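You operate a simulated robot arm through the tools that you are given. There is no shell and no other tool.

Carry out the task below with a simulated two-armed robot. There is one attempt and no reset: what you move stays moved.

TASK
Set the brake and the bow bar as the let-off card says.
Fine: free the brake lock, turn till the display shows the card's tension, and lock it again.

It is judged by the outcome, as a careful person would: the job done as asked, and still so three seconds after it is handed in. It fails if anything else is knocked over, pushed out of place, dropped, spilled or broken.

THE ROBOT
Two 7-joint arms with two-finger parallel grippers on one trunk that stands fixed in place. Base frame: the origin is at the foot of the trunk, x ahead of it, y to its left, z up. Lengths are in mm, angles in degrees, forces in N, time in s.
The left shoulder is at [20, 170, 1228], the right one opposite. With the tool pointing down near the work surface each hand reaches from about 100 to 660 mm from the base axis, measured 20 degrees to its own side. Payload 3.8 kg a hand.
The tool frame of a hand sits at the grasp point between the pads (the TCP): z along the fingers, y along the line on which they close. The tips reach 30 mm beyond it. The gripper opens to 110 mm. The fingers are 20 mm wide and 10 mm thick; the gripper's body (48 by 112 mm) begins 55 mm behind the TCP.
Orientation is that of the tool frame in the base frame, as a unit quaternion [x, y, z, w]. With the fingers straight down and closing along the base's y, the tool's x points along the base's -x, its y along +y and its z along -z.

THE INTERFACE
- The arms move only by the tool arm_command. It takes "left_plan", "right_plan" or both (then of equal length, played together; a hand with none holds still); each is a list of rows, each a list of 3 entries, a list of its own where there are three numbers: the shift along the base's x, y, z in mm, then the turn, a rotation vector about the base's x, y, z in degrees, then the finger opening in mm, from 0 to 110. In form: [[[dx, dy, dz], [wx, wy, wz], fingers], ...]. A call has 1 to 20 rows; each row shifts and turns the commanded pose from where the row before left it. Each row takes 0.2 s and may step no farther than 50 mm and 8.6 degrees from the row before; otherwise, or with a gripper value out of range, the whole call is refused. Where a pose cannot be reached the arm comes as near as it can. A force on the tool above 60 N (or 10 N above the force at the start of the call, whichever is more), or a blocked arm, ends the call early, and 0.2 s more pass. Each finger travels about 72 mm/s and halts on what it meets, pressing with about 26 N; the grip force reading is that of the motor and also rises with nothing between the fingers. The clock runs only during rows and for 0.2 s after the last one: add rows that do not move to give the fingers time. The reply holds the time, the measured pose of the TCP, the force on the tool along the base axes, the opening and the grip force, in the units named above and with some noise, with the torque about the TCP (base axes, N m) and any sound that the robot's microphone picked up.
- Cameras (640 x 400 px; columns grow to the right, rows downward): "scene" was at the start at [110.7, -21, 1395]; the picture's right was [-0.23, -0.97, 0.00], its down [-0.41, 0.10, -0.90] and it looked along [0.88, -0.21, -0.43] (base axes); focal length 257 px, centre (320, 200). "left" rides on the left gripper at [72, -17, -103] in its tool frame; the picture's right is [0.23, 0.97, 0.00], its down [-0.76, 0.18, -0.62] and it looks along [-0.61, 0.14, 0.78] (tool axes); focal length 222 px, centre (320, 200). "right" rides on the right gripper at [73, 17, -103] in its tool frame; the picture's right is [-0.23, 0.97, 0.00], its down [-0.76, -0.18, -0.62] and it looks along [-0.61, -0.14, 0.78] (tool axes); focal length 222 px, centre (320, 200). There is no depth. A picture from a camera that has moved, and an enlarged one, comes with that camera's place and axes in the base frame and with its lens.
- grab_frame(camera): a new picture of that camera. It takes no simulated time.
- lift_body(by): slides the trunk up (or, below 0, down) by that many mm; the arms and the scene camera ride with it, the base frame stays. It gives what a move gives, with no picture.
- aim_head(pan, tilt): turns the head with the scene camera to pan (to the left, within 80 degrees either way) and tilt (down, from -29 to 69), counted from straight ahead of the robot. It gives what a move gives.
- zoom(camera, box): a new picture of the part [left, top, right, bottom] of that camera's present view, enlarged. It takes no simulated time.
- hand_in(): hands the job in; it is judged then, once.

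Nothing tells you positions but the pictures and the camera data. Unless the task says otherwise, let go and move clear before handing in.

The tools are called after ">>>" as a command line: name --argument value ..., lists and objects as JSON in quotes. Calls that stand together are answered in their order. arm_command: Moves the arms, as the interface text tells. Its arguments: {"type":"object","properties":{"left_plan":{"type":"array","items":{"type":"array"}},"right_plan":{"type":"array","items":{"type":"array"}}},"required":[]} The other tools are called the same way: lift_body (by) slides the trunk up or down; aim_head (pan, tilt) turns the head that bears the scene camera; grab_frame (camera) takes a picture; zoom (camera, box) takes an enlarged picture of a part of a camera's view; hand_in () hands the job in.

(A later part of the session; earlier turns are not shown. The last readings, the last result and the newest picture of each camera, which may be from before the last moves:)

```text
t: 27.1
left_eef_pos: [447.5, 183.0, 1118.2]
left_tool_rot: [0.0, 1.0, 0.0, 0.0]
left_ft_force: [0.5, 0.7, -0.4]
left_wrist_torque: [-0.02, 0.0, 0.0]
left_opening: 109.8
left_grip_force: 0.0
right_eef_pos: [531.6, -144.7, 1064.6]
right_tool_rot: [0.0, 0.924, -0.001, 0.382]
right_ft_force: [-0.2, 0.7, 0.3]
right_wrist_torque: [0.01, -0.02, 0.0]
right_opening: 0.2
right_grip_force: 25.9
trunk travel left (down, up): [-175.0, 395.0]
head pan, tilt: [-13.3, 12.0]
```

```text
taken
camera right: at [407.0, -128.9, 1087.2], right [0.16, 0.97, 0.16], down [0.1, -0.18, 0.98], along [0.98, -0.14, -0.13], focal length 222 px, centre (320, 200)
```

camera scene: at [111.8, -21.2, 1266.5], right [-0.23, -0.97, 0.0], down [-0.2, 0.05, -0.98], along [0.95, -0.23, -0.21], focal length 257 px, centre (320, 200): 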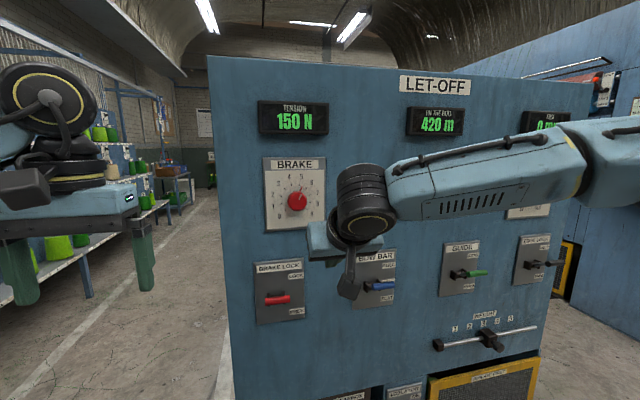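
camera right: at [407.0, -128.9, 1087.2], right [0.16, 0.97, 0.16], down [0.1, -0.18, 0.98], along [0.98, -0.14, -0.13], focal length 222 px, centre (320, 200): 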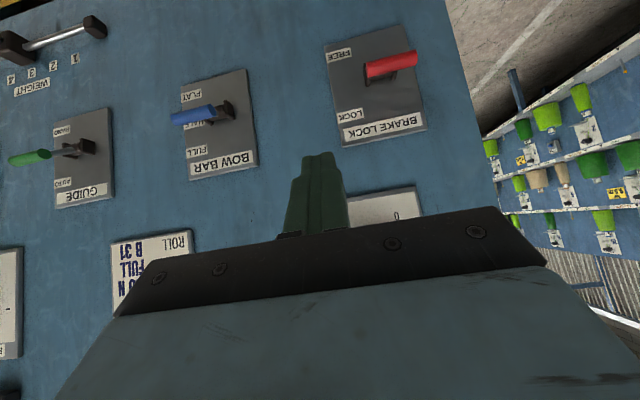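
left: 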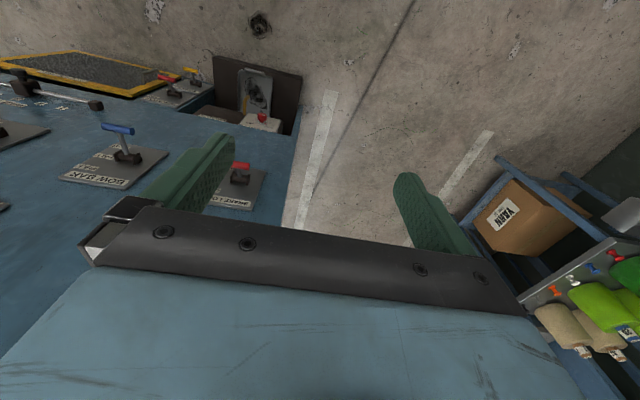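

In this posture the wrist camera looks squarely at the panel. I'll shift left and then toward the lock handle from above.

>>> arm_command --right_plan '[[[0, 32, 0], [0, 0, 0], 0], [[0, 32, 0], [0, 0, 0], 0], [[0, 31, 0], [0, 0, 0], 0], [[35, 0, -25], [0, 0, 0], 0], [[35, 0, -25], [0, 0, 0], 0], [[35, 0, -25], [0, 0, 0], 0], [[32, 0, -25], [0, 0, 0], 0], [[0, 0, 0], [0, 0, 0], 0]]'

>>> grab_frame --camera "scene"

>>> grab_frame --camera "right"

```text
t: 28.9
left_eef_pos: [446.6, 183.1, 1117.1]
left_tool_rot: [0.001, 1.0, 0.0, 0.0]
left_ft_force: [0.0, -0.1, 0.2]
left_wrist_torque: [-0.03, -0.02, -0.01]
left_opening: 109.9
left_grip_force: 0.1
right_eef_pos: [619.5, -182.7, 976.1]
right_tool_rot: [0.0, 0.924, 0.001, 0.383]
right_ft_force: [1.4, 0.2, 0.8]
right_wrist_torque: [0.03, -0.03, -0.03]
right_opening: 0.2
right_grip_force: 26.0
right hand out of reach, approached as far as the arm can: row 2, 3, 4, 5, 6, 7
trunk travel left (down, up): [-175.0, 395.0]
head pan, tilt: [-13.3, 12.0]
```

```text
taken
camera scene: at [111.8, -21.2, 1266.5], right [-0.23, -0.97, 0.0], down [-0.2, 0.05, -0.98], along [0.95, -0.23, -0.21], focal length 257 px, centre (320, 200)
```

scene: 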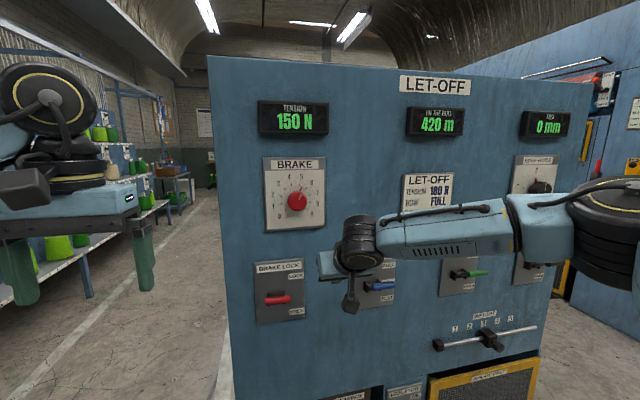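

```text
taken
camera right: at [494.9, -165.5, 998.6], right [0.16, 0.97, 0.16], down [0.1, -0.18, 0.98], along [0.98, -0.14, -0.12], focal length 222 px, centre (320, 200)
```

right: 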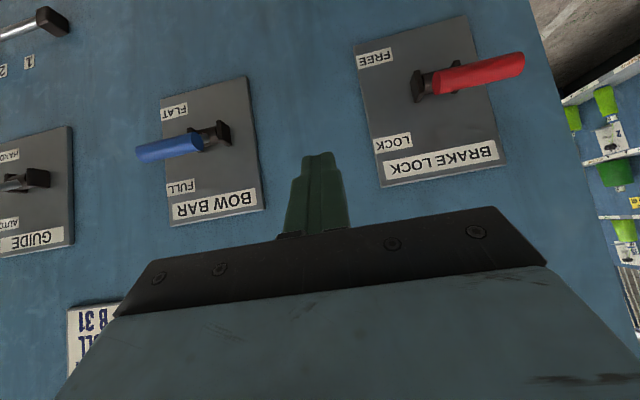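

My boundary points suggest the shoulder stops the elbow from swinging inward in this posture. The starting poses did reach inward with the wrist well above the shoulder, so I'll try the trunk low with the hand pitched down.

>>> arm_command --right_plan '[[[-40, 0, 25], [0, 0, 0], 0], [[-40, 0, 25], [0, 0, 0], 0], [[0, 0, 40], [0, 0, 0], 0], [[0, 0, 40], [0, 0, 0], 0], [[0, 0, 40], [0, 0, 0], 0], [[0, 0, 20], [0, 0, 0], 0], [[0, 0, 0], [0, 0, 0], 0]]'

>>> lift_body --by -170

>>> arm_command --right_plan '[[[0, 30, 0], [0, 0, 0], 0], [[0, 30, 0], [0, 0, 0], 0], [[0, 30, 0], [0, 0, 0], 0], [[0, 30, 0], [0, 0, 0], 0], [[0, 0, 0], [0, 0, 0], 0]]'

>>> grab_frame --camera "scene"

```text
t: 30.5
left_eef_pos: [445.9, 182.9, 1117.0]
left_tool_rot: [0.0, 1.0, 0.001, 0.0]
left_ft_force: [-0.5, -0.2, 0.7]
left_wrist_torque: [-0.02, 0.02, -0.02]
left_opening: 110.2
left_grip_force: 0.1
right_eef_pos: [540.4, -180.1, 1167.6]
right_tool_rot: [0.0, 0.924, 0.0, 0.382]
right_ft_force: [-0.2, 0.4, 0.6]
right_wrist_torque: [-0.02, 0.0, -0.05]
right_opening: 0.0
right_grip_force: 26.0
trunk travel left (down, up): [-175.0, 395.0]
head pan, tilt: [-13.3, 12.0]
```

```text
t: 32.5
left_eef_pos: [447.4, 182.5, 948.3]
left_tool_rot: [0.0, 1.0, 0.0, 0.0]
left_ft_force: [-0.7, -0.7, -0.4]
left_wrist_torque: [0.0, 0.0, -0.01]
left_opening: 110.1
left_grip_force: 0.0
right_eef_pos: [538.4, -181.0, 996.6]
right_tool_rot: [0.0, 0.924, 0.001, 0.382]
right_ft_force: [-0.8, 0.2, 0.0]
right_wrist_torque: [-0.01, 0.0, -0.01]
right_opening: 0.0
right_grip_force: 26.2
trunk travel left (down, up): [-5.0, 565.0]
head pan, tilt: [-13.3, 12.0]
```

```text
t: 33.7
left_eef_pos: [445.8, 183.3, 949.1]
left_tool_rot: [-0.001, 1.0, 0.0, 0.0]
left_ft_force: [0.0, 0.8, -0.1]
left_wrist_torque: [0.01, -0.02, -0.02]
left_opening: 109.7
left_grip_force: 0.1
right_eef_pos: [536.2, -136.5, 995.6]
right_tool_rot: [0.002, 0.924, 0.0, 0.383]
right_ft_force: [-0.8, -0.2, 0.0]
right_wrist_torque: [0.01, -0.01, -0.02]
right_opening: 0.0
right_grip_force: 26.0
right hand out of reach, approached as far as the arm can: row 2, 3, 4
trunk travel left (down, up): [-5.0, 565.0]
head pan, tilt: [-13.3, 12.0]
```

```text
taken
camera scene: at [111.7, -21.2, 1096.5], right [-0.23, -0.97, 0.0], down [-0.2, 0.05, -0.98], along [0.95, -0.23, -0.21], focal length 257 px, centre (320, 200)
```

scene: 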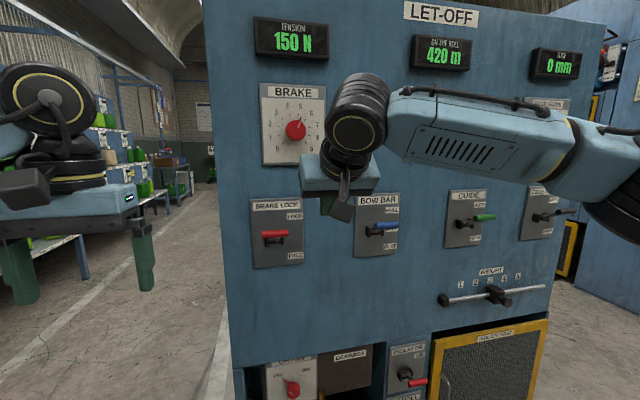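

Higher made it worse, so lower relative to the shoulder may be better. I'll raise the trunk well up and lower the hand to test medial reach again.

>>> lift_body --by 340

>>> arm_command --right_plan '[[[0, 0, -45], [0, 0, 0], 0], [[0, 0, -45], [0, 0, 0], 0], [[0, 0, -45], [0, 0, 0], 0], [[0, 0, -45], [0, 0, 0], 0], [[0, 0, -45], [0, 0, 0], 0], [[0, 0, -45], [0, 0, 0], 0], [[0, 0, -45], [0, 0, 0], 0], [[0, 0, 0], [0, 0, 0], 0], [[0, 40, 0], [0, 0, 0], 0], [[0, 40, 0], [0, 0, 0], 0], [[0, 0, 0], [0, 0, 0], 0]]'

>>> grab_frame --camera "scene"

```text
t: 37.0
left_eef_pos: [447.7, 182.3, 1287.9]
left_tool_rot: [0.001, 1.0, 0.001, -0.001]
left_ft_force: [-0.3, -0.7, -0.4]
left_wrist_torque: [-0.01, 0.0, 0.02]
left_opening: 110.1
left_grip_force: 0.1
right_eef_pos: [534.3, -135.3, 1335.7]
right_tool_rot: [0.001, 0.924, 0.0, 0.383]
right_ft_force: [0.2, 0.4, -0.2]
right_wrist_torque: [-0.01, 0.0, -0.01]
right_opening: 0.0
right_grip_force: 25.6
trunk travel left (down, up): [-345.0, 225.0]
head pan, tilt: [-13.3, 12.0]
```

```text
t: 39.4
left_eef_pos: [447.8, 182.2, 1287.5]
left_tool_rot: [0.001, 1.0, -0.001, 0.0]
left_ft_force: [-0.9, -0.4, 0.3]
left_wrist_torque: [-0.01, -0.01, 0.01]
left_opening: 109.8
left_grip_force: 0.1
right_eef_pos: [501.4, -140.7, 1074.4]
right_tool_rot: [0.001, 0.924, 0.001, 0.382]
right_ft_force: [0.2, -0.2, -0.1]
right_wrist_torque: [-0.01, 0.05, 0.02]
right_opening: 0.3
right_grip_force: 25.8
right hand out of reach, approached as far as the arm can: row 5, 6, 7, 9, 10
trunk travel left (down, up): [-345.0, 225.0]
head pan, tilt: [-13.3, 12.0]
```

```text
taken
camera scene: at [112.0, -21.4, 1436.4], right [-0.23, -0.97, 0.0], down [-0.2, 0.05, -0.98], along [0.95, -0.23, -0.21], focal length 257 px, centre (320, 200)
```

scene: 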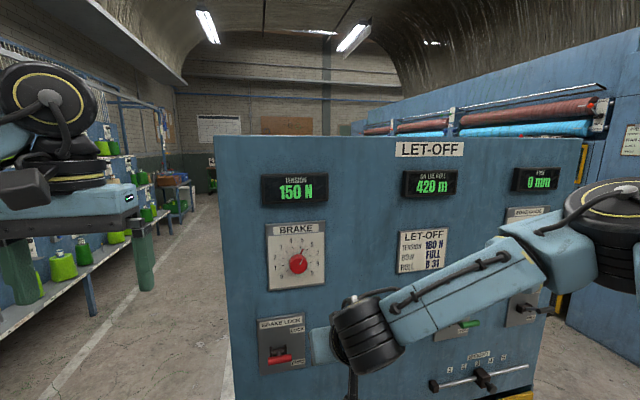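

The elbow stays out to the right and the reach limit is the same. I'll test the hand pointing straight down, mirroring the left arm's starting pose, to see how far inward it goes.

>>> arm_command --right_plan '[[[0, 0, 45], [0, 8, 0], 0], [[0, 0, 45], [0, 8, 0], 0], [[0, 0, 45], [0, 8, 0], 0], [[-10, 0, 45], [0, 8, 0], 0], [[-10, 0, 35], [0, 8, 0], 0], [[-10, 0, 0], [0, 5, 0], 0], [[0, 0, 0], [0, 0, 0], 0], [[0, 40, 0], [0, 0, 0], 0], [[0, 40, 0], [0, 0, 0], 0], [[0, 40, 0], [0, 0, 0], 0], [[0, 0, 0], [0, 0, 0], 0]]'

>>> grab_frame --camera "scene"

```text
t: 41.8
left_eef_pos: [447.6, 182.4, 1287.1]
left_tool_rot: [0.0, 1.0, 0.0, 0.0]
left_ft_force: [0.8, 0.3, 0.1]
left_wrist_torque: [0.03, 0.01, 0.01]
left_opening: 109.9
left_grip_force: 0.0
right_eef_pos: [404.0, -156.6, 1327.5]
right_tool_rot: [0.0, 1.0, 0.0, 0.0]
right_ft_force: [0.5, -0.5, 0.5]
right_wrist_torque: [0.01, 0.01, 0.02]
right_opening: 0.2
right_grip_force: 26.0
right hand out of reach, approached as far as the arm can: row 4, 5, 6, 8, 9, 10
trunk travel left (down, up): [-345.0, 225.0]
head pan, tilt: [-13.3, 12.0]
```

```text
taken
camera scene: at [112.4, -21.5, 1436.4], right [-0.23, -0.97, 0.0], down [-0.2, 0.05, -0.98], along [0.95, -0.23, -0.21], focal length 257 px, centre (320, 200)
```

scene: 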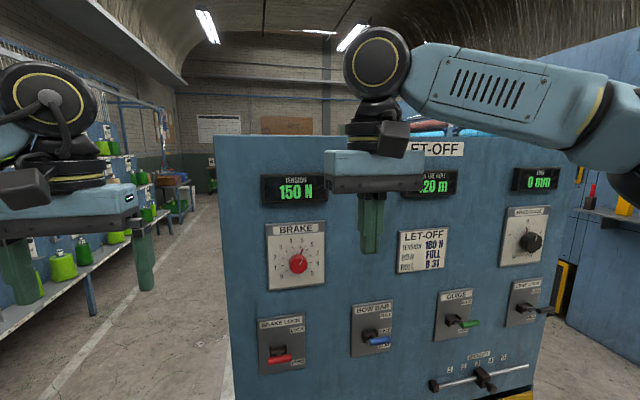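

This is a posture limit. I'll look at both arms to understand where the elbows are.

>>> aim_head --pan -70 --tilt 10

>>> grab_frame --camera "scene"

>>> aim_head --pan 70 --tilt 10

>>> grab_frame --camera "scene"

```text
t: 43.0
left_eef_pos: [447.0, 182.9, 1289.5]
left_tool_rot: [0.0, 1.0, 0.001, 0.001]
left_ft_force: [0.0, -0.3, 0.4]
left_wrist_torque: [-0.02, -0.04, 0.03]
left_opening: 110.2
left_grip_force: 0.1
right_eef_pos: [403.6, -157.8, 1327.5]
right_tool_rot: [0.001, 1.0, -0.001, 0.001]
right_ft_force: [0.0, 0.3, -1.2]
right_wrist_torque: [0.0, 0.02, 0.04]
right_opening: 0.1
right_grip_force: 25.9
trunk travel left (down, up): [-345.0, 225.0]
head pan, tilt: [-70.0, 10.0]
```

```text
taken
camera scene: at [53.0, -87.2, 1439.7], right [-0.94, -0.34, 0.0], down [-0.06, 0.16, -0.98], along [0.34, -0.93, -0.17], focal length 257 px, centre (320, 200)
```

scene: 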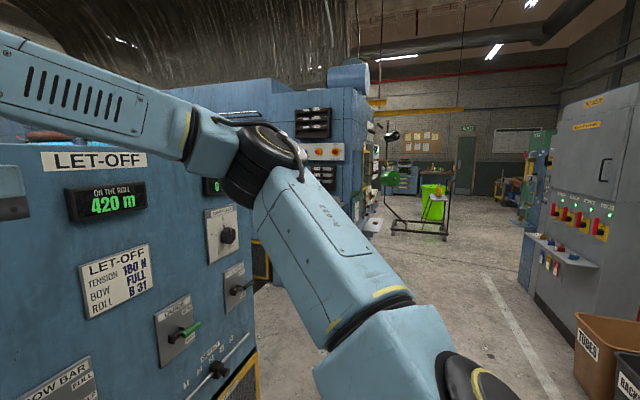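

```text
t: 45.3
left_eef_pos: [447.6, 183.1, 1288.2]
left_tool_rot: [-0.001, 1.0, 0.0, 0.0]
left_ft_force: [-0.8, -0.2, -1.1]
left_wrist_torque: [0.01, 0.01, 0.0]
left_opening: 110.1
left_grip_force: 0.1
right_eef_pos: [402.5, -156.3, 1327.2]
right_tool_rot: [0.001, 1.0, 0.0, -0.001]
right_ft_force: [0.5, 0.6, -0.5]
right_wrist_torque: [-0.01, 0.02, 0.02]
right_opening: 0.0
right_grip_force: 26.1
trunk travel left (down, up): [-345.0, 225.0]
head pan, tilt: [70.0, 10.0]
```

```text
taken
camera scene: at [52.9, 87.6, 1439.7], right [0.94, -0.34, 0.0], down [-0.06, -0.16, -0.98], along [0.34, 0.93, -0.17], focal length 257 px, centre (320, 200)
```

scene: 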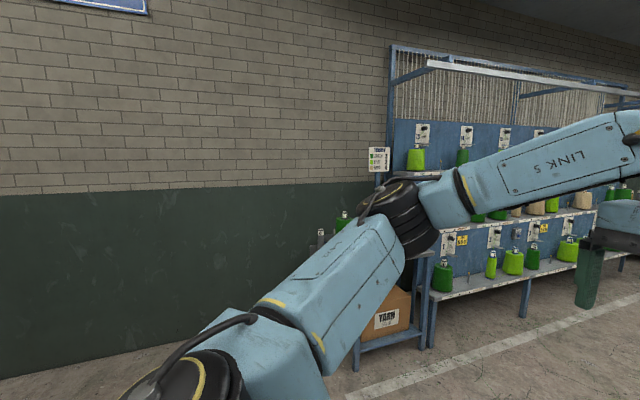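

Both elbows stick out sideways. I'll move the right hand out of the way and probe how far inward the left arm can go from its fresh posture, since mirrored behaviour tells me about both arms.

>>> arm_command --right_plan '[[[-10, -45, 0], [0, 0, 0], 0], [[-10, -45, 0], [0, 0, 0], 0], [[-10, -45, 0], [0, 0, 0], 0], [[-10, -40, 0], [0, 0, 0], 0], [[0, 0, 0], [0, 0, 0], 0]]'

>>> arm_command --left_plan '[[[0, -40, 0], [0, 0, 0], 60], [[0, -40, 0], [0, 0, 0], 20], [[0, -40, 0], [0, 0, 0], 0], [[0, -40, 0], [0, 0, 0], 0], [[0, -40, 0], [0, 0, 0], 0], [[0, -40, 0], [0, 0, 0], 0], [[0, -40, 0], [0, 0, 0], 0], [[0, 0, 0], [0, 0, 0], 0]]'

>>> aim_head --pan -5 --tilt 12

>>> grab_frame --camera "scene"

```text
t: 46.5
left_eef_pos: [446.5, 182.8, 1288.3]
left_tool_rot: [0.0, 1.0, 0.001, 0.0]
left_ft_force: [-0.6, -0.5, 0.8]
left_wrist_torque: [-0.02, 0.03, -0.01]
left_opening: 110.1
left_grip_force: 0.1
right_eef_pos: [365.8, -330.9, 1327.6]
right_tool_rot: [0.001, 1.0, 0.0, 0.0]
right_ft_force: [0.1, -0.3, 0.8]
right_wrist_torque: [0.01, 0.03, 0.03]
right_opening: 0.1
right_grip_force: 26.3
trunk travel left (down, up): [-345.0, 225.0]
head pan, tilt: [70.0, 10.0]
```

```text
t: 48.3
left_eef_pos: [447.9, -95.1, 1287.0]
left_tool_rot: [0.0, 1.0, -0.001, 0.0]
left_ft_force: [0.2, -0.8, 0.0]
left_wrist_torque: [-0.04, 0.02, 0.03]
left_opening: 0.0
left_grip_force: 25.9
right_eef_pos: [365.4, -331.3, 1328.4]
right_tool_rot: [0.002, 1.0, 0.0, 0.0]
right_ft_force: [0.1, 0.0, 0.4]
right_wrist_torque: [-0.03, 0.0, -0.01]
right_opening: 0.0
right_grip_force: 26.9
trunk travel left (down, up): [-345.0, 225.0]
head pan, tilt: [70.0, 10.0]
```

```text
t: 49.8
left_eef_pos: [446.5, -95.8, 1286.9]
left_tool_rot: [0.0, 1.0, 0.0, 0.0]
left_ft_force: [0.6, 0.7, 0.2]
left_wrist_torque: [-0.01, 0.0, -0.01]
left_opening: 0.1
left_grip_force: 25.7
right_eef_pos: [364.5, -332.1, 1328.7]
right_tool_rot: [0.001, 1.0, 0.0, 0.0]
right_ft_force: [1.3, -0.1, 0.1]
right_wrist_torque: [0.0, 0.0, 0.0]
right_opening: 0.0
right_grip_force: 26.4
trunk travel left (down, up): [-345.0, 225.0]
head pan, tilt: [-5.0, 12.0]
```

```text
taken
camera scene: at [114.0, -7.9, 1436.5], right [-0.09, -1.0, 0.0], down [-0.21, 0.02, -0.98], along [0.97, -0.08, -0.21], focal length 257 px, centre (320, 200)
```

scene: 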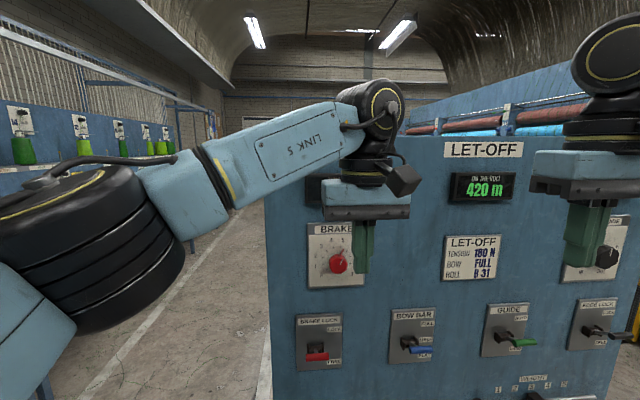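

The left arm in this posture reaches far inward, to y = -95, so it can do both the lock and the knob. I'll pitch it 45° forward, lower the trunk and check how far it gets.

>>> arm_command --left_plan '[[[0, 9, 0], [0, -8, 0], 0], [[0, 9, 0], [0, -8, 0], 0], [[0, 9, 0], [0, -8, 0], 0], [[0, 9, 0], [0, -8, 0], 0], [[0, 9, 0], [0, -8, 0], 0], [[0, 0, 0], [0, -5, 0], 0], [[0, 0, 0], [0, 0, 0], 0]]'

>>> lift_body --by -240

>>> arm_command --left_plan '[[[35, 0, -20], [0, 0, 0], 0], [[35, 0, -20], [0, 0, 0], 0], [[35, 0, -15], [0, 0, 0], 0], [[35, 0, -15], [0, 0, 0], 0], [[0, 0, 0], [0, 0, 0], 0]]'

>>> grab_frame --camera "scene"

>>> grab_frame --camera "left"

```text
t: 51.4
left_eef_pos: [447.2, -52.2, 1287.8]
left_tool_rot: [0.0, 0.923, 0.0, 0.384]
left_ft_force: [-0.1, -0.2, 0.4]
left_wrist_torque: [-0.01, 0.0, -0.01]
left_opening: 0.2
left_grip_force: 25.9
right_eef_pos: [366.4, -332.1, 1328.6]
right_tool_rot: [0.001, 1.0, 0.0, -0.001]
right_ft_force: [0.2, 0.0, -0.4]
right_wrist_torque: [0.02, 0.0, -0.03]
right_opening: 0.1
right_grip_force: 25.9
trunk travel left (down, up): [-345.0, 225.0]
head pan, tilt: [-5.0, 12.0]
```

```text
t: 53.9
left_eef_pos: [447.3, -51.4, 1047.8]
left_tool_rot: [0.0, 0.924, 0.0, 0.382]
left_ft_force: [-0.5, 0.3, 0.0]
left_wrist_torque: [0.0, -0.02, 0.02]
left_opening: 0.0
left_grip_force: 25.7
right_eef_pos: [365.7, -331.2, 1087.9]
right_tool_rot: [0.001, 1.0, -0.001, 0.0]
right_ft_force: [0.3, -0.2, -0.2]
right_wrist_torque: [-0.01, -0.03, -0.03]
right_opening: 0.2
right_grip_force: 25.9
trunk travel left (down, up): [-105.0, 465.0]
head pan, tilt: [-5.0, 12.0]
```

```text
t: 55.0
left_eef_pos: [587.1, -52.8, 975.5]
left_tool_rot: [-0.001, 0.924, 0.001, 0.383]
left_ft_force: [-1.0, 0.2, 0.0]
left_wrist_torque: [0.01, 0.01, 0.0]
left_opening: 0.0
left_grip_force: 26.2
right_eef_pos: [364.9, -331.2, 1088.1]
right_tool_rot: [0.001, 1.0, 0.0, 0.001]
right_ft_force: [-0.8, -0.7, 0.9]
right_wrist_torque: [-0.01, 0.0, 0.02]
right_opening: 0.0
right_grip_force: 26.5
trunk travel left (down, up): [-105.0, 465.0]
head pan, tilt: [-5.0, 12.0]
```

```text
taken
camera scene: at [114.0, -7.9, 1196.5], right [-0.09, -1.0, 0.0], down [-0.21, 0.02, -0.98], along [0.97, -0.09, -0.21], focal length 257 px, centre (320, 200)
```

scene: 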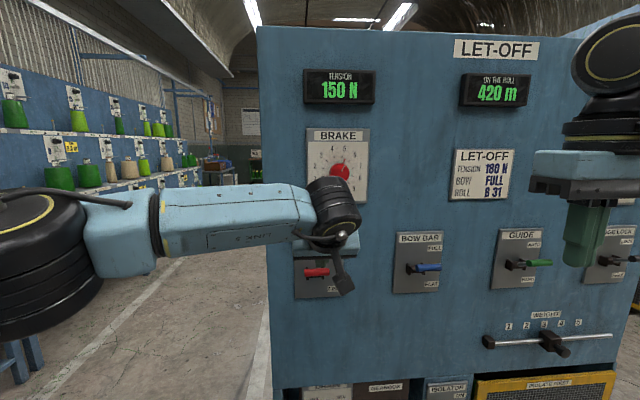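

```text
taken
camera left: at [463.2, -69.7, 997.6], right [-0.16, 0.97, -0.16], down [0.1, 0.18, 0.98], along [0.98, 0.14, -0.12], focal length 222 px, centre (320, 200)
```

left: 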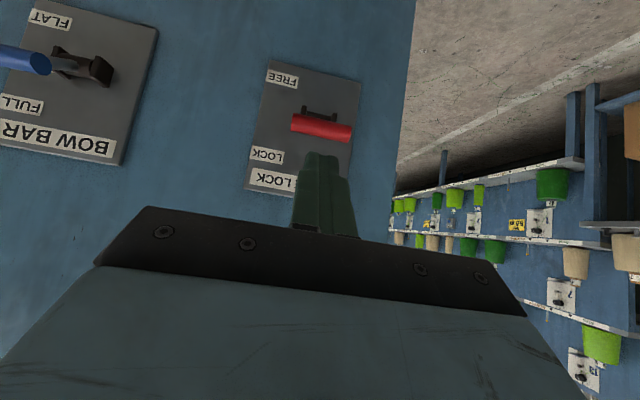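

No reach limit with the left arm, and the lock handle checks out at about [681, -50, 897]. I'll move in above it.

>>> arm_command --left_plan '[[[30, 2, -5], [0, 0, 0], 0], [[30, 1, -5], [0, 0, 0], 0], [[20, 0, -8], [0, 0, 0], 0], [[0, 0, 0], [0, 0, 0], 0]]'

>>> grab_frame --camera "left"

>>> zoom --camera "scene" --box '[250, 160, 450, 310]'

```text
t: 56.0
left_eef_pos: [666.4, -49.5, 961.1]
left_tool_rot: [0.0, 0.924, 0.0, 0.383]
left_ft_force: [-0.7, -1.0, 0.7]
left_wrist_torque: [0.04, 0.01, 0.03]
left_opening: 0.0
left_grip_force: 25.0
right_eef_pos: [364.4, -332.8, 1088.3]
right_tool_rot: [0.001, 1.0, 0.0, 0.0]
right_ft_force: [0.2, 0.6, 0.6]
right_wrist_torque: [-0.01, 0.0, 0.03]
right_opening: 0.0
right_grip_force: 25.9
trunk travel left (down, up): [-105.0, 465.0]
head pan, tilt: [-5.0, 12.0]
```

```text
taken
camera left: at [541.9, -66.2, 981.1], right [-0.16, 0.97, -0.16], down [0.1, 0.18, 0.98], along [0.98, 0.14, -0.12], focal length 222 px, centre (320, 200)
```

left: 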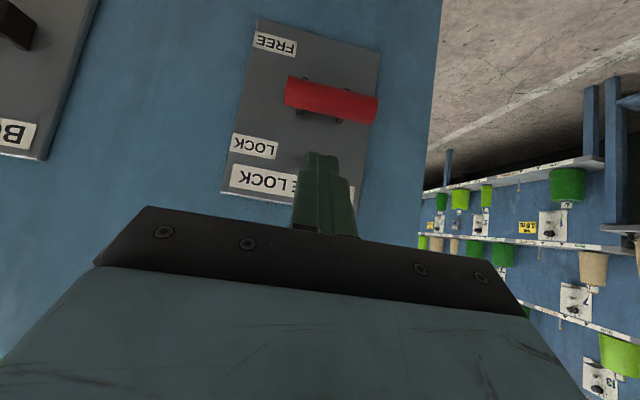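

```text
2.67 times, centred on (350, 235) of scene
camera zoom: at [114.0, -7.9, 1196.5], right [-0.09, -1.0, 0.0], down [-0.21, 0.02, -0.98], along [0.97, -0.09, -0.21], focal length 685 px, centre (240, 107)
```

zoom: 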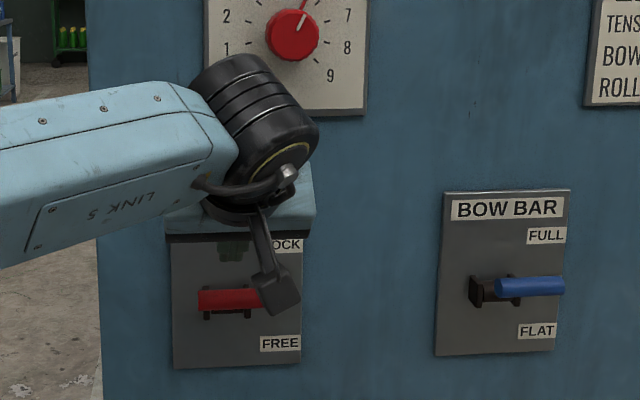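

Fingers are right above the handle. I push down toward FREE.

>>> arm_command --left_plan '[[[0, 0, -12], [0, 0, 0], 0], [[0, 0, -10], [0, 0, 0], 0], [[0, 0, -8], [0, 0, 0], 0], [[0, 0, -8], [0, 0, 0], 0], [[0, 0, -8], [0, 0, 0], 0], [[0, 0, -8], [0, 0, 0], 0], [[0, 0, -8], [0, 0, 0], 0], [[0, 0, 0], [0, 0, 0], 0]]'

>>> grab_frame --camera "left"

>>> zoom --camera "scene" --box '[250, 160, 450, 310]'

```text
t: 57.9
left_eef_pos: [666.9, -49.3, 898.2]
left_tool_rot: [0.0, 0.924, 0.0, 0.381]
left_ft_force: [-0.4, 0.2, -0.4]
left_wrist_torque: [0.02, 0.0, 0.0]
left_opening: 0.1
left_grip_force: 25.8
right_eef_pos: [364.8, -332.1, 1086.8]
right_tool_rot: [0.001, 1.0, 0.0, 0.0]
right_ft_force: [0.6, 0.1, -0.1]
right_wrist_torque: [0.01, 0.02, -0.01]
right_opening: 0.0
right_grip_force: 25.3
trunk travel left (down, up): [-105.0, 465.0]
head pan, tilt: [-5.0, 12.0]
```

```text
taken
camera left: at [542.1, -66.2, 919.1], right [-0.16, 0.97, -0.16], down [0.1, 0.18, 0.98], along [0.98, 0.14, -0.12], focal length 222 px, centre (320, 200)
```

left: 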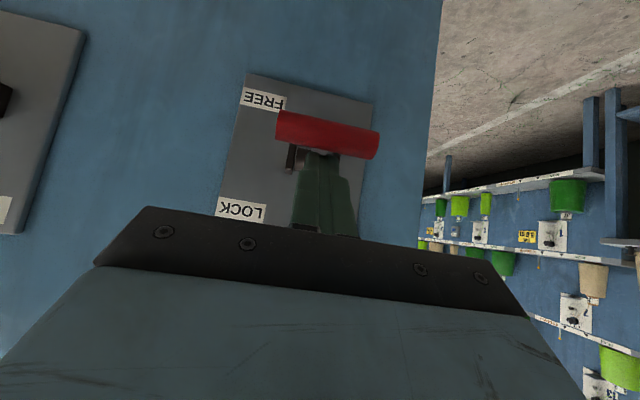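

```text
2.67 times, centred on (350, 235) of scene
camera zoom: at [114.0, -7.9, 1196.5], right [-0.09, -1.0, 0.0], down [-0.21, 0.02, -0.98], along [0.97, -0.09, -0.21], focal length 685 px, centre (240, 107)
```

zoom: 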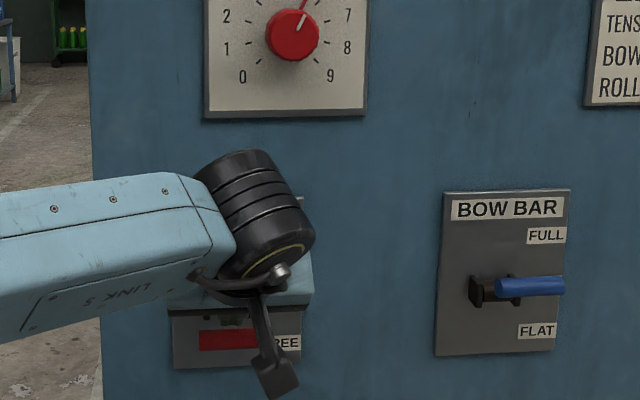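

The handle is moving down, around its middle now. I'll continue.

>>> arm_command --left_plan '[[[0, 0, -7], [0, 0, 0], 0], [[0, 0, -7], [0, 0, 0], 0], [[0, 0, -6], [0, 0, 0], 0], [[0, 0, -5], [0, 0, 0], 0], [[0, 0, 0], [0, 0, 0], 0]]'

>>> grab_frame --camera "left"

```text
t: 59.0
left_eef_pos: [668.1, -47.7, 872.7]
left_tool_rot: [0.0, 0.924, 0.0, 0.382]
left_ft_force: [0.1, 0.1, 0.1]
left_wrist_torque: [0.01, -0.03, -0.05]
left_opening: 0.0
left_grip_force: 26.0
right_eef_pos: [365.5, -331.4, 1088.1]
right_tool_rot: [0.001, 1.0, 0.001, 0.0]
right_ft_force: [1.3, 0.1, -0.9]
right_wrist_torque: [0.02, -0.02, -0.01]
right_opening: 0.0
right_grip_force: 25.8
trunk travel left (down, up): [-105.0, 465.0]
head pan, tilt: [-5.0, 12.0]
```

```text
taken
camera left: at [543.2, -65.6, 894.3], right [-0.16, 0.97, -0.16], down [0.1, 0.18, 0.98], along [0.98, 0.14, -0.12], focal length 222 px, centre (320, 200)
```

left: 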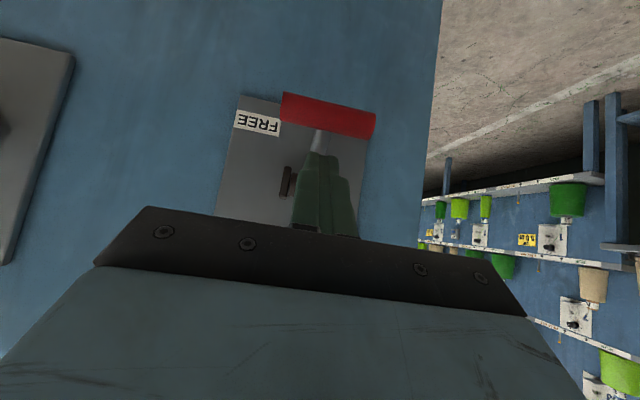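

The handle snapped down ahead of my fingers. I'll nudge slightly to confirm it is at its stop, then look.

>>> arm_command --left_plan '[[[0, 0, -6], [0, 0, 0], 0], [[0, 0, -5], [0, 0, 0], 0], [[0, 0, -4], [0, 0, 0], 0], [[0, 0, -3], [0, 0, 0], 0]]'

>>> grab_frame --camera "left"

```text
t: 60.0
left_eef_pos: [668.9, -48.4, 859.1]
left_tool_rot: [0.0, 0.922, -0.002, 0.386]
left_ft_force: [-1.9, -1.1, 18.3]
left_wrist_torque: [-0.02, -0.22, 0.08]
left_opening: 0.2
left_grip_force: 26.1
right_eef_pos: [364.3, -331.8, 1088.8]
right_tool_rot: [0.001, 1.0, 0.0, 0.001]
right_ft_force: [0.9, -0.2, -1.0]
right_wrist_torque: [0.0, 0.02, 0.01]
right_opening: 0.3
right_grip_force: 26.2
trunk travel left (down, up): [-105.0, 465.0]
head pan, tilt: [-5.0, 12.0]
```

```text
taken
camera left: at [542.5, -65.4, 879.9], right [-0.16, 0.97, -0.16], down [0.09, 0.18, 0.98], along [0.98, 0.14, -0.12], focal length 222 px, centre (320, 200)
```

left: 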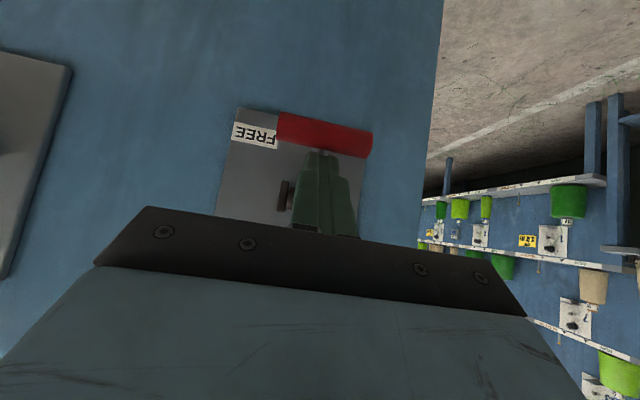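

The lock is at FREE against its stop. I'll back out, raise the trunk toward knob height and look at the knob closely.

>>> arm_command --left_plan '[[[0, 0, 12], [0, 0, 0], 0], [[-35, 0, 10], [0, 0, 0], 0], [[-40, 0, 10], [0, 0, 0], 0], [[-40, -10, 10], [0, 0, 0], 20], [[-20, -20, 20], [0, 0, 0], 50], [[0, -15, 20], [0, 0, 0], 80], [[0, -10, 20], [0, 0, 0], 80], [[0, 0, 0], [0, 0, 0], 80]]'

>>> lift_body --by 150

>>> grab_frame --camera "scene"

>>> grab_frame --camera "left"

```text
t: 61.9
left_eef_pos: [533.3, -103.5, 957.7]
left_tool_rot: [0.001, 0.924, 0.0, 0.383]
left_ft_force: [-0.8, -0.9, -1.0]
left_wrist_torque: [0.0, 0.03, -0.02]
left_opening: 80.0
left_grip_force: 0.1
right_eef_pos: [364.4, -330.9, 1087.6]
right_tool_rot: [0.001, 1.0, 0.0, 0.0]
right_ft_force: [0.8, 0.4, 0.3]
right_wrist_torque: [0.0, -0.03, 0.02]
right_opening: 0.0
right_grip_force: 26.0
trunk travel left (down, up): [-105.0, 465.0]
head pan, tilt: [-5.0, 12.0]
```

```text
t: 63.6
left_eef_pos: [532.0, -102.7, 1107.3]
left_tool_rot: [0.0, 0.924, 0.0, 0.383]
left_ft_force: [-0.2, 0.5, 0.1]
left_wrist_torque: [0.01, -0.01, -0.01]
left_opening: 80.2
left_grip_force: 0.1
right_eef_pos: [365.6, -331.8, 1236.5]
right_tool_rot: [0.001, 1.0, 0.0, 0.0]
right_ft_force: [0.3, 0.9, 0.3]
right_wrist_torque: [0.01, 0.01, 0.0]
right_opening: 0.1
right_grip_force: 26.3
trunk travel left (down, up): [-255.0, 315.0]
head pan, tilt: [-5.0, 12.0]
```

```text
taken
camera scene: at [114.1, -8.0, 1346.4], right [-0.09, -1.0, 0.0], down [-0.21, 0.02, -0.98], along [0.97, -0.09, -0.21], focal length 257 px, centre (320, 200)
```

scene: 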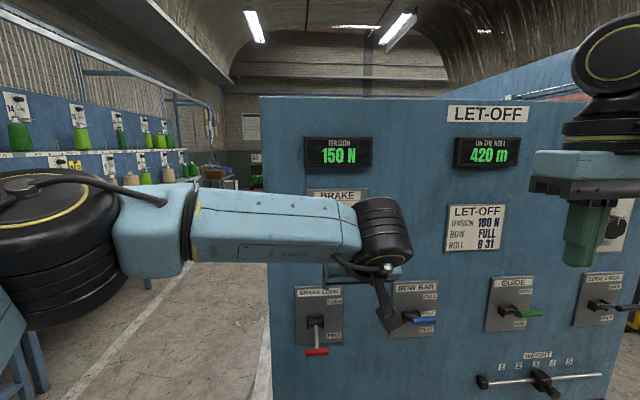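

```text
taken
camera left: at [407.9, -119.3, 1128.8], right [-0.16, 0.97, -0.16], down [0.1, 0.18, 0.98], along [0.98, 0.14, -0.12], focal length 222 px, centre (320, 200)
```

left: 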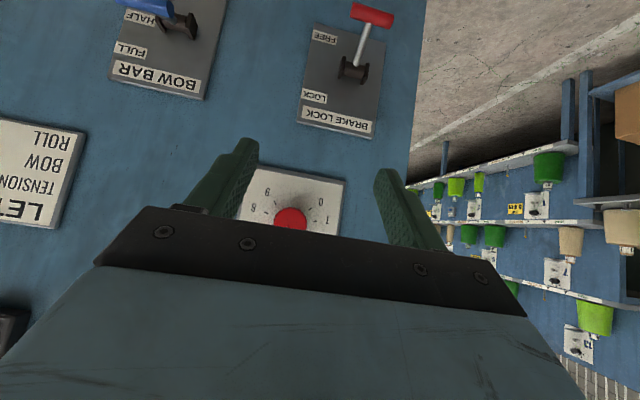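

The lock lever is plainly at FREE. The knob face centre triangulates to about [731, -110, 1131]; I'll level the left hand more, to about 20° of pitch, with open fingers at knob height.

>>> arm_command --left_plan '[[[0, -4, 10], [0, -8.3, 0], 80], [[0, -3, 10], [0, -8.3, 0], 80], [[0, 0, 9], [0, -8.4, 0], 80], [[30, 0, 0], [0, 0, 0], 80], [[30, 0, 0], [0, 0, 0], 80], [[0, 0, 0], [0, 0, 0], 80]]'

>>> grab_frame --camera "scene"

>>> grab_frame --camera "left"

```text
t: 65.0
left_eef_pos: [591.9, -109.3, 1135.0]
left_tool_rot: [0.001, 0.819, 0.0, 0.574]
left_ft_force: [-0.1, 0.1, 0.5]
left_wrist_torque: [-0.04, -0.02, 0.0]
left_opening: 80.0
left_grip_force: 0.0
right_eef_pos: [365.5, -331.4, 1237.7]
right_tool_rot: [0.001, 1.0, 0.0, 0.0]
right_ft_force: [0.9, -0.1, 0.9]
right_wrist_torque: [0.03, -0.03, -0.03]
right_opening: 0.0
right_grip_force: 26.2
trunk travel left (down, up): [-255.0, 315.0]
head pan, tilt: [-5.0, 12.0]
```

```text
taken
camera scene: at [113.9, -7.9, 1346.5], right [-0.09, -1.0, 0.0], down [-0.21, 0.02, -0.98], along [0.97, -0.09, -0.21], focal length 257 px, centre (320, 200)
```

scene: 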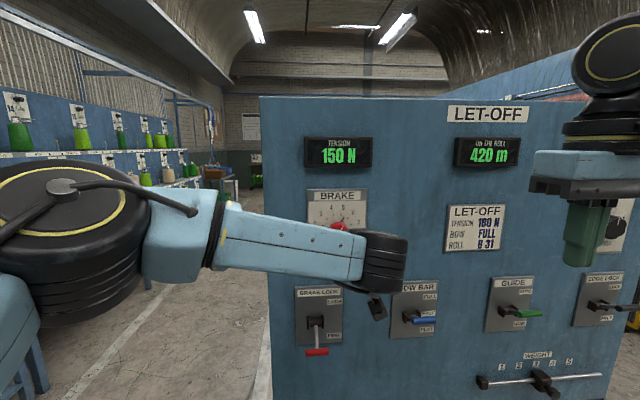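

```text
taken
camera left: at [469.7, -126.0, 1102.2], right [-0.08, 0.97, -0.21], down [-0.33, 0.18, 0.93], along [0.94, 0.14, 0.3], focal length 222 px, centre (320, 200)
```

left: 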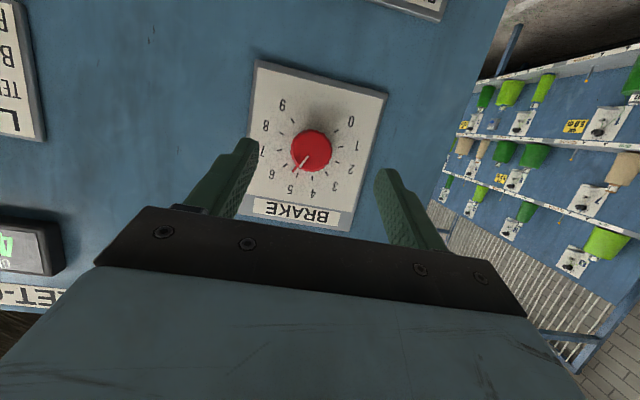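

The fingers straddle the knob nicely and the knob centre agrees. I'll advance most of the way.

>>> arm_command --left_plan '[[[35, 0, 0], [0, 0, 0], 80], [[35, 0, -1], [0, 0, 0], 80], [[30, 0, 0], [0, 0, 0], 80], [[8, 0, 0], [0, 0, 0], 80], [[0, 0, 0], [0, 0, 0], 80]]'

>>> grab_frame --camera "left"

>>> zoom --camera "scene" --box '[280, 120, 440, 320]'

```text
t: 66.2
left_eef_pos: [700.8, -110.6, 1135.0]
left_tool_rot: [0.001, 0.819, -0.001, 0.574]
left_ft_force: [0.3, -0.3, -0.6]
left_wrist_torque: [-0.02, -0.01, -0.01]
left_opening: 80.0
left_grip_force: 0.1
right_eef_pos: [364.7, -332.4, 1238.5]
right_tool_rot: [0.001, 1.0, 0.0, 0.0]
right_ft_force: [0.9, -0.6, -0.2]
right_wrist_torque: [0.02, -0.03, -0.02]
right_opening: 0.0
right_grip_force: 26.2
trunk travel left (down, up): [-255.0, 315.0]
head pan, tilt: [-5.0, 12.0]
```

```text
taken
camera left: at [578.3, -126.7, 1101.5], right [-0.08, 0.97, -0.21], down [-0.32, 0.18, 0.93], along [0.94, 0.14, 0.3], focal length 222 px, centre (320, 200)
```

left: 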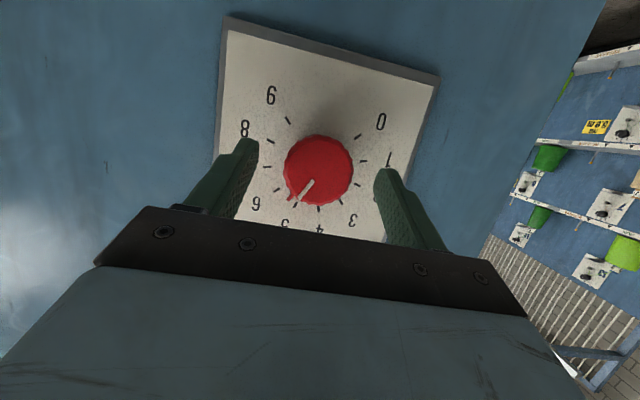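

```text
2.00 times, centred on (360, 220) of scene
camera zoom: at [114.1, -8.0, 1346.5], right [-0.09, -1.0, 0.0], down [-0.21, 0.02, -0.98], along [0.97, -0.09, -0.21], focal length 514 px, centre (240, 160)
```

zoom: 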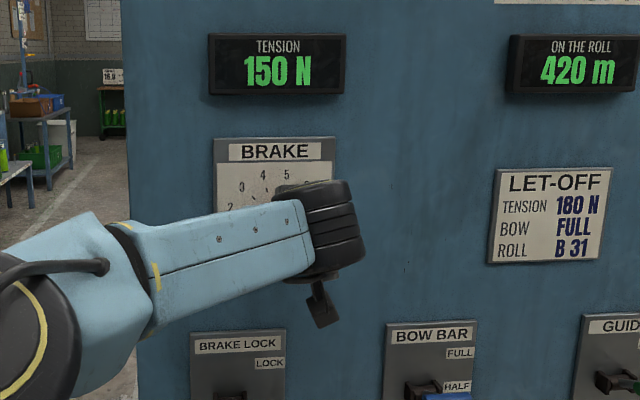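

Well centred. I'll move in another 13 mm and close gently on the knob.

>>> arm_command --left_plan '[[[7, 0, -1], [0, 0, 0], 80], [[6, 1, -1], [0, 0, 0], 80], [[0, 0, 0], [0, 0, 0], 65], [[0, 0, 0], [0, 0, 0], 55], [[0, 0, 0], [0, 0, 0], 45], [[0, 0, 0], [0, 0, 0], 40], [[0, 0, 0], [0, 0, 0], 40]]'

>>> grab_frame --camera "left"

>>> grab_frame --camera "scene"

```text
t: 67.8
left_eef_pos: [707.8, -109.5, 1134.2]
left_tool_rot: [0.0, 0.819, 0.0, 0.573]
left_ft_force: [0.1, -0.8, -0.8]
left_wrist_torque: [-0.01, -0.13, -0.09]
left_opening: 46.8
left_grip_force: 44.6
left hand out of reach, approached as far as the arm can: row 2
right_eef_pos: [364.8, -331.8, 1237.7]
right_tool_rot: [0.0, 1.0, 0.0, 0.0]
right_ft_force: [-0.5, -0.7, 0.7]
right_wrist_torque: [-0.01, 0.03, -0.02]
right_opening: 0.2
right_grip_force: 26.1
trunk travel left (down, up): [-255.0, 315.0]
head pan, tilt: [-5.0, 12.0]
```

```text
taken
camera left: at [585.1, -126.6, 1100.9], right [-0.08, 0.97, -0.21], down [-0.32, 0.18, 0.93], along [0.94, 0.14, 0.3], focal length 222 px, centre (320, 200)
```

left: 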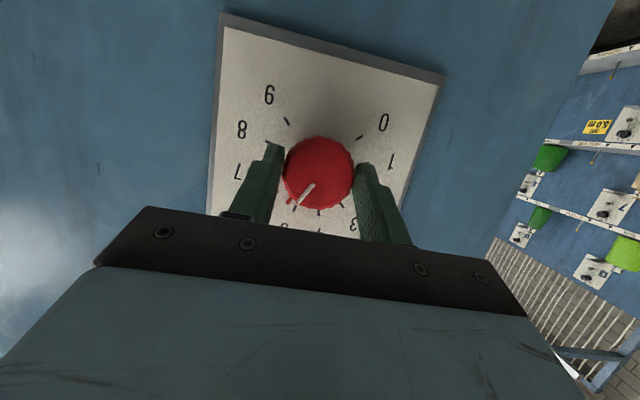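

```text
taken
camera scene: at [114.0, -8.1, 1346.5], right [-0.09, -1.0, 0.0], down [-0.21, 0.02, -0.98], along [0.97, -0.09, -0.21], focal length 257 px, centre (320, 200)
```

scene: 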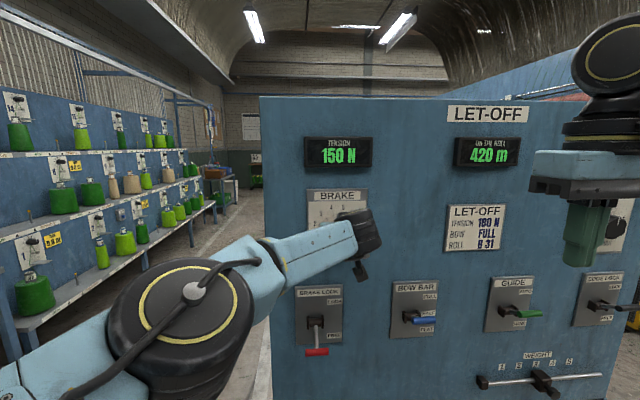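

I have the knob (about 47 mm across), but the arm is nearly at full stretch, and turning from here would push it past its limit. I'll open, pre-roll the hand -25°, and regrip so the turn ends where I know it can reach.

>>> arm_command --left_plan '[[[0, 0, 0], [0, 0, 0], 60], [[0, 0, 0], [0, 0, 0], 76], [[0, 0, 0], [0, 0, 0], 76], [[0, 1, 0], [-8.3, 0, 0], 76], [[0, 1, 0], [-8.3, 0, 0], 76], [[0, 0, 0], [-8.4, 0, 0], 76], [[4, 0, 0], [0, 0, 0], 76], [[0, 0, 0], [0, 0, 0], 76]]'

>>> grab_frame --camera "left"

>>> grab_frame --camera "scene"

```text
t: 69.6
left_eef_pos: [710.5, -107.8, 1133.4]
left_tool_rot: [-0.124, 0.8, -0.178, 0.56]
left_ft_force: [-0.5, -0.5, -0.5]
left_wrist_torque: [-0.01, 0.03, -0.01]
left_opening: 76.0
left_grip_force: 0.1
right_eef_pos: [365.4, -331.6, 1237.9]
right_tool_rot: [0.001, 1.0, 0.0, 0.001]
right_ft_force: [-0.6, 0.7, 0.3]
right_wrist_torque: [0.02, -0.01, -0.01]
right_opening: 0.2
right_grip_force: 25.9
trunk travel left (down, up): [-255.0, 315.0]
head pan, tilt: [-5.0, 12.0]
```

```text
taken
camera left: at [588.5, -136.4, 1110.6], right [-0.08, 0.79, -0.61], down [-0.33, 0.55, 0.77], along [0.94, 0.26, 0.21], focal length 222 px, centre (320, 200)
```

left: 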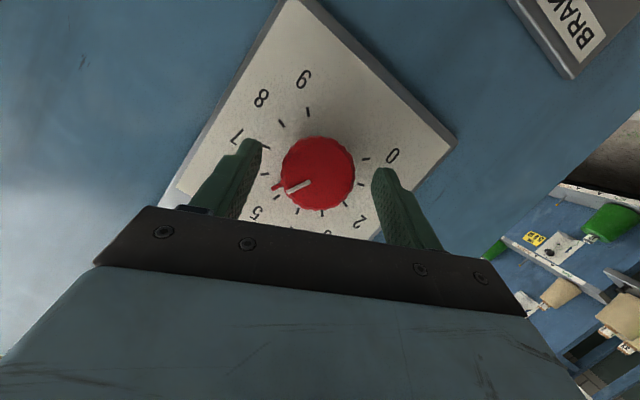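

```text
taken
camera scene: at [114.0, -7.7, 1346.5], right [-0.09, -1.0, 0.0], down [-0.21, 0.02, -0.98], along [0.97, -0.09, -0.21], focal length 257 px, centre (320, 200)
```

scene: 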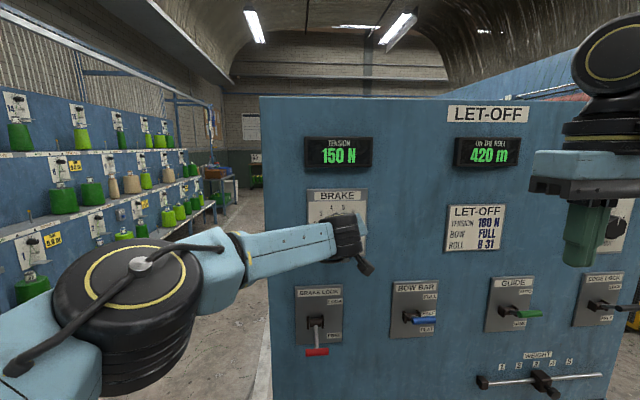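

The pre-rolled grip clears the pointer. Closing on the knob now.

>>> arm_command --left_plan '[[[0, 0, 0], [0, 0, 0], 62], [[0, 0, 0], [0, 0, 0], 52], [[0, 0, 0], [0, 0, 0], 44], [[0, 0, 0], [0, 0, 0], 38], [[0, 0, 0], [0, 0, 0], 38]]'

>>> grab_frame --camera "left"

```text
t: 70.8
left_eef_pos: [710.5, -108.6, 1133.4]
left_tool_rot: [-0.124, 0.8, -0.178, 0.56]
left_ft_force: [1.9, -2.7, 2.5]
left_wrist_torque: [-0.04, 0.12, 0.32]
left_opening: 47.1
left_grip_force: 45.2
right_eef_pos: [365.1, -332.3, 1237.8]
right_tool_rot: [0.001, 1.0, 0.0, -0.001]
right_ft_force: [0.1, -0.5, -0.4]
right_wrist_torque: [0.0, -0.03, 0.01]
right_opening: 0.0
right_grip_force: 26.0
trunk travel left (down, up): [-255.0, 315.0]
head pan, tilt: [-5.0, 12.0]
```

```text
taken
camera left: at [588.5, -137.1, 1110.6], right [-0.08, 0.79, -0.61], down [-0.33, 0.55, 0.77], along [0.94, 0.26, 0.21], focal length 222 px, centre (320, 200)
```

left: 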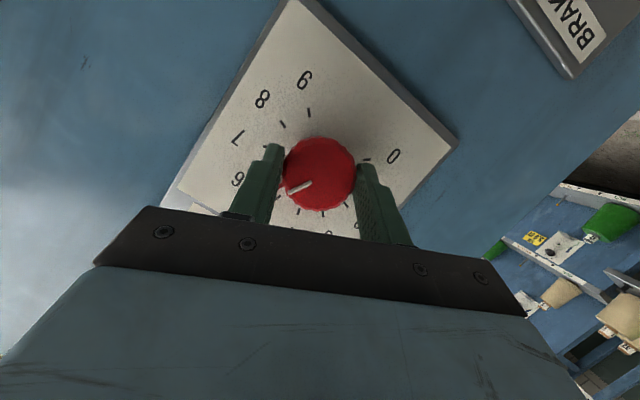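

Firm grip. I'll turn clockwise 10° first and read the display.

>>> arm_command --left_plan '[[[0, 0, 0], [5, 0, 0], 38], [[0, -0.5, 0], [5, 0, 0], 38], [[0, 0, 0], [0, 0, 0], 38]]'

>>> zoom --camera "scene" --box '[290, 120, 450, 260]'

>>> grab_frame --camera "left"

```text
t: 71.6
left_eef_pos: [710.6, -108.4, 1133.4]
left_tool_rot: [-0.074, 0.812, -0.107, 0.568]
left_ft_force: [0.2, -4.1, 0.7]
left_wrist_torque: [-0.02, 0.04, 0.37]
left_opening: 47.5
left_grip_force: 45.1
right_eef_pos: [365.6, -332.0, 1237.6]
right_tool_rot: [0.001, 1.0, 0.001, 0.0]
right_ft_force: [-0.1, -0.2, 0.4]
right_wrist_torque: [0.01, -0.05, 0.01]
right_opening: 0.0
right_grip_force: 25.9
trunk travel left (down, up): [-255.0, 315.0]
head pan, tilt: [-5.0, 12.0]
```

```text
2.86 times, centred on (370, 190) of scene
camera zoom: at [114.0, -8.7, 1346.5], right [-0.09, -1.0, 0.0], down [-0.21, 0.02, -0.98], along [0.97, -0.09, -0.21], focal length 734 px, centre (177, 229)
```

zoom: 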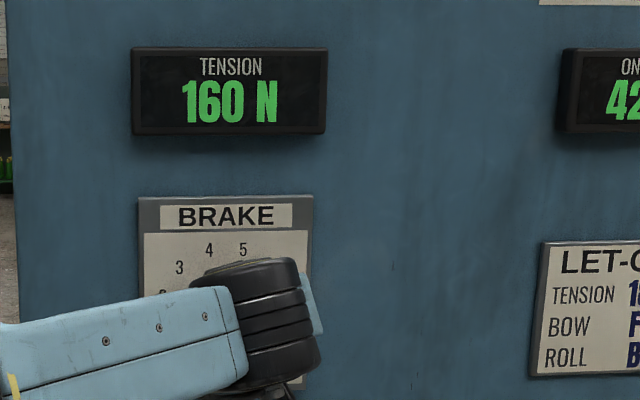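

```text
taken
camera left: at [588.4, -133.3, 1106.1], right [-0.08, 0.89, -0.46], down [-0.32, 0.41, 0.85], along [0.94, 0.21, 0.26], focal length 222 px, centre (320, 200)
```

left: 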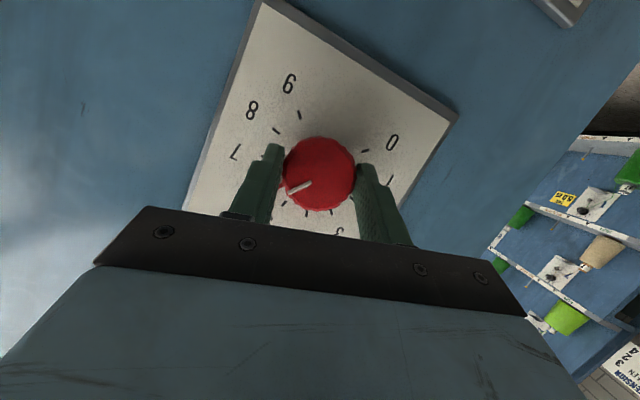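

10° gave 10 N (now 160 N), so about 1 N per degree. Another 15°, then check.

>>> arm_command --left_plan '[[[0, -0.5, 0], [5, 0, 0], 38], [[0, -0.5, 0], [5, 0, 0], 38], [[0, -0.5, 0], [5, 0, 0], 38], [[0, 0, 0], [0, 0, 0], 38]]'

>>> zoom --camera "scene" --box '[290, 120, 450, 260]'

```text
t: 72.6
left_eef_pos: [710.5, -110.8, 1132.1]
left_tool_rot: [0.001, 0.819, 0.001, 0.574]
left_ft_force: [3.3, -7.2, -1.2]
left_wrist_torque: [0.02, -0.99, -0.2]
left_opening: 46.7
left_grip_force: 44.9
right_eef_pos: [365.1, -333.1, 1237.0]
right_tool_rot: [0.001, 1.0, -0.001, -0.001]
right_ft_force: [-0.8, 0.2, 1.2]
right_wrist_torque: [-0.01, 0.03, 0.01]
right_opening: 0.0
right_grip_force: 26.2
trunk travel left (down, up): [-255.0, 315.0]
head pan, tilt: [-5.0, 12.0]
```

```text
2.86 times, centred on (370, 190) of scene
camera zoom: at [114.4, -9.0, 1346.4], right [-0.09, -1.0, 0.0], down [-0.21, 0.02, -0.98], along [0.97, -0.09, -0.21], focal length 734 px, centre (177, 229)
```

zoom: 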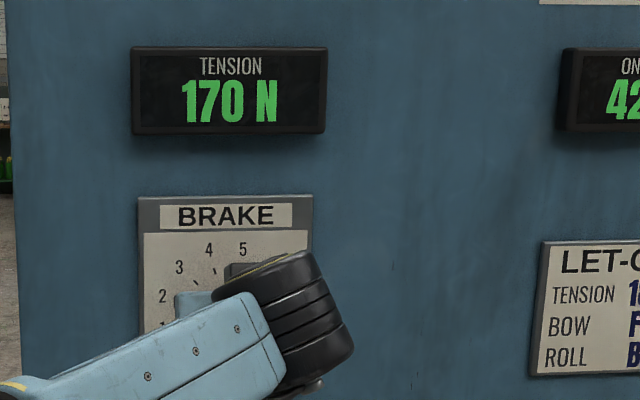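

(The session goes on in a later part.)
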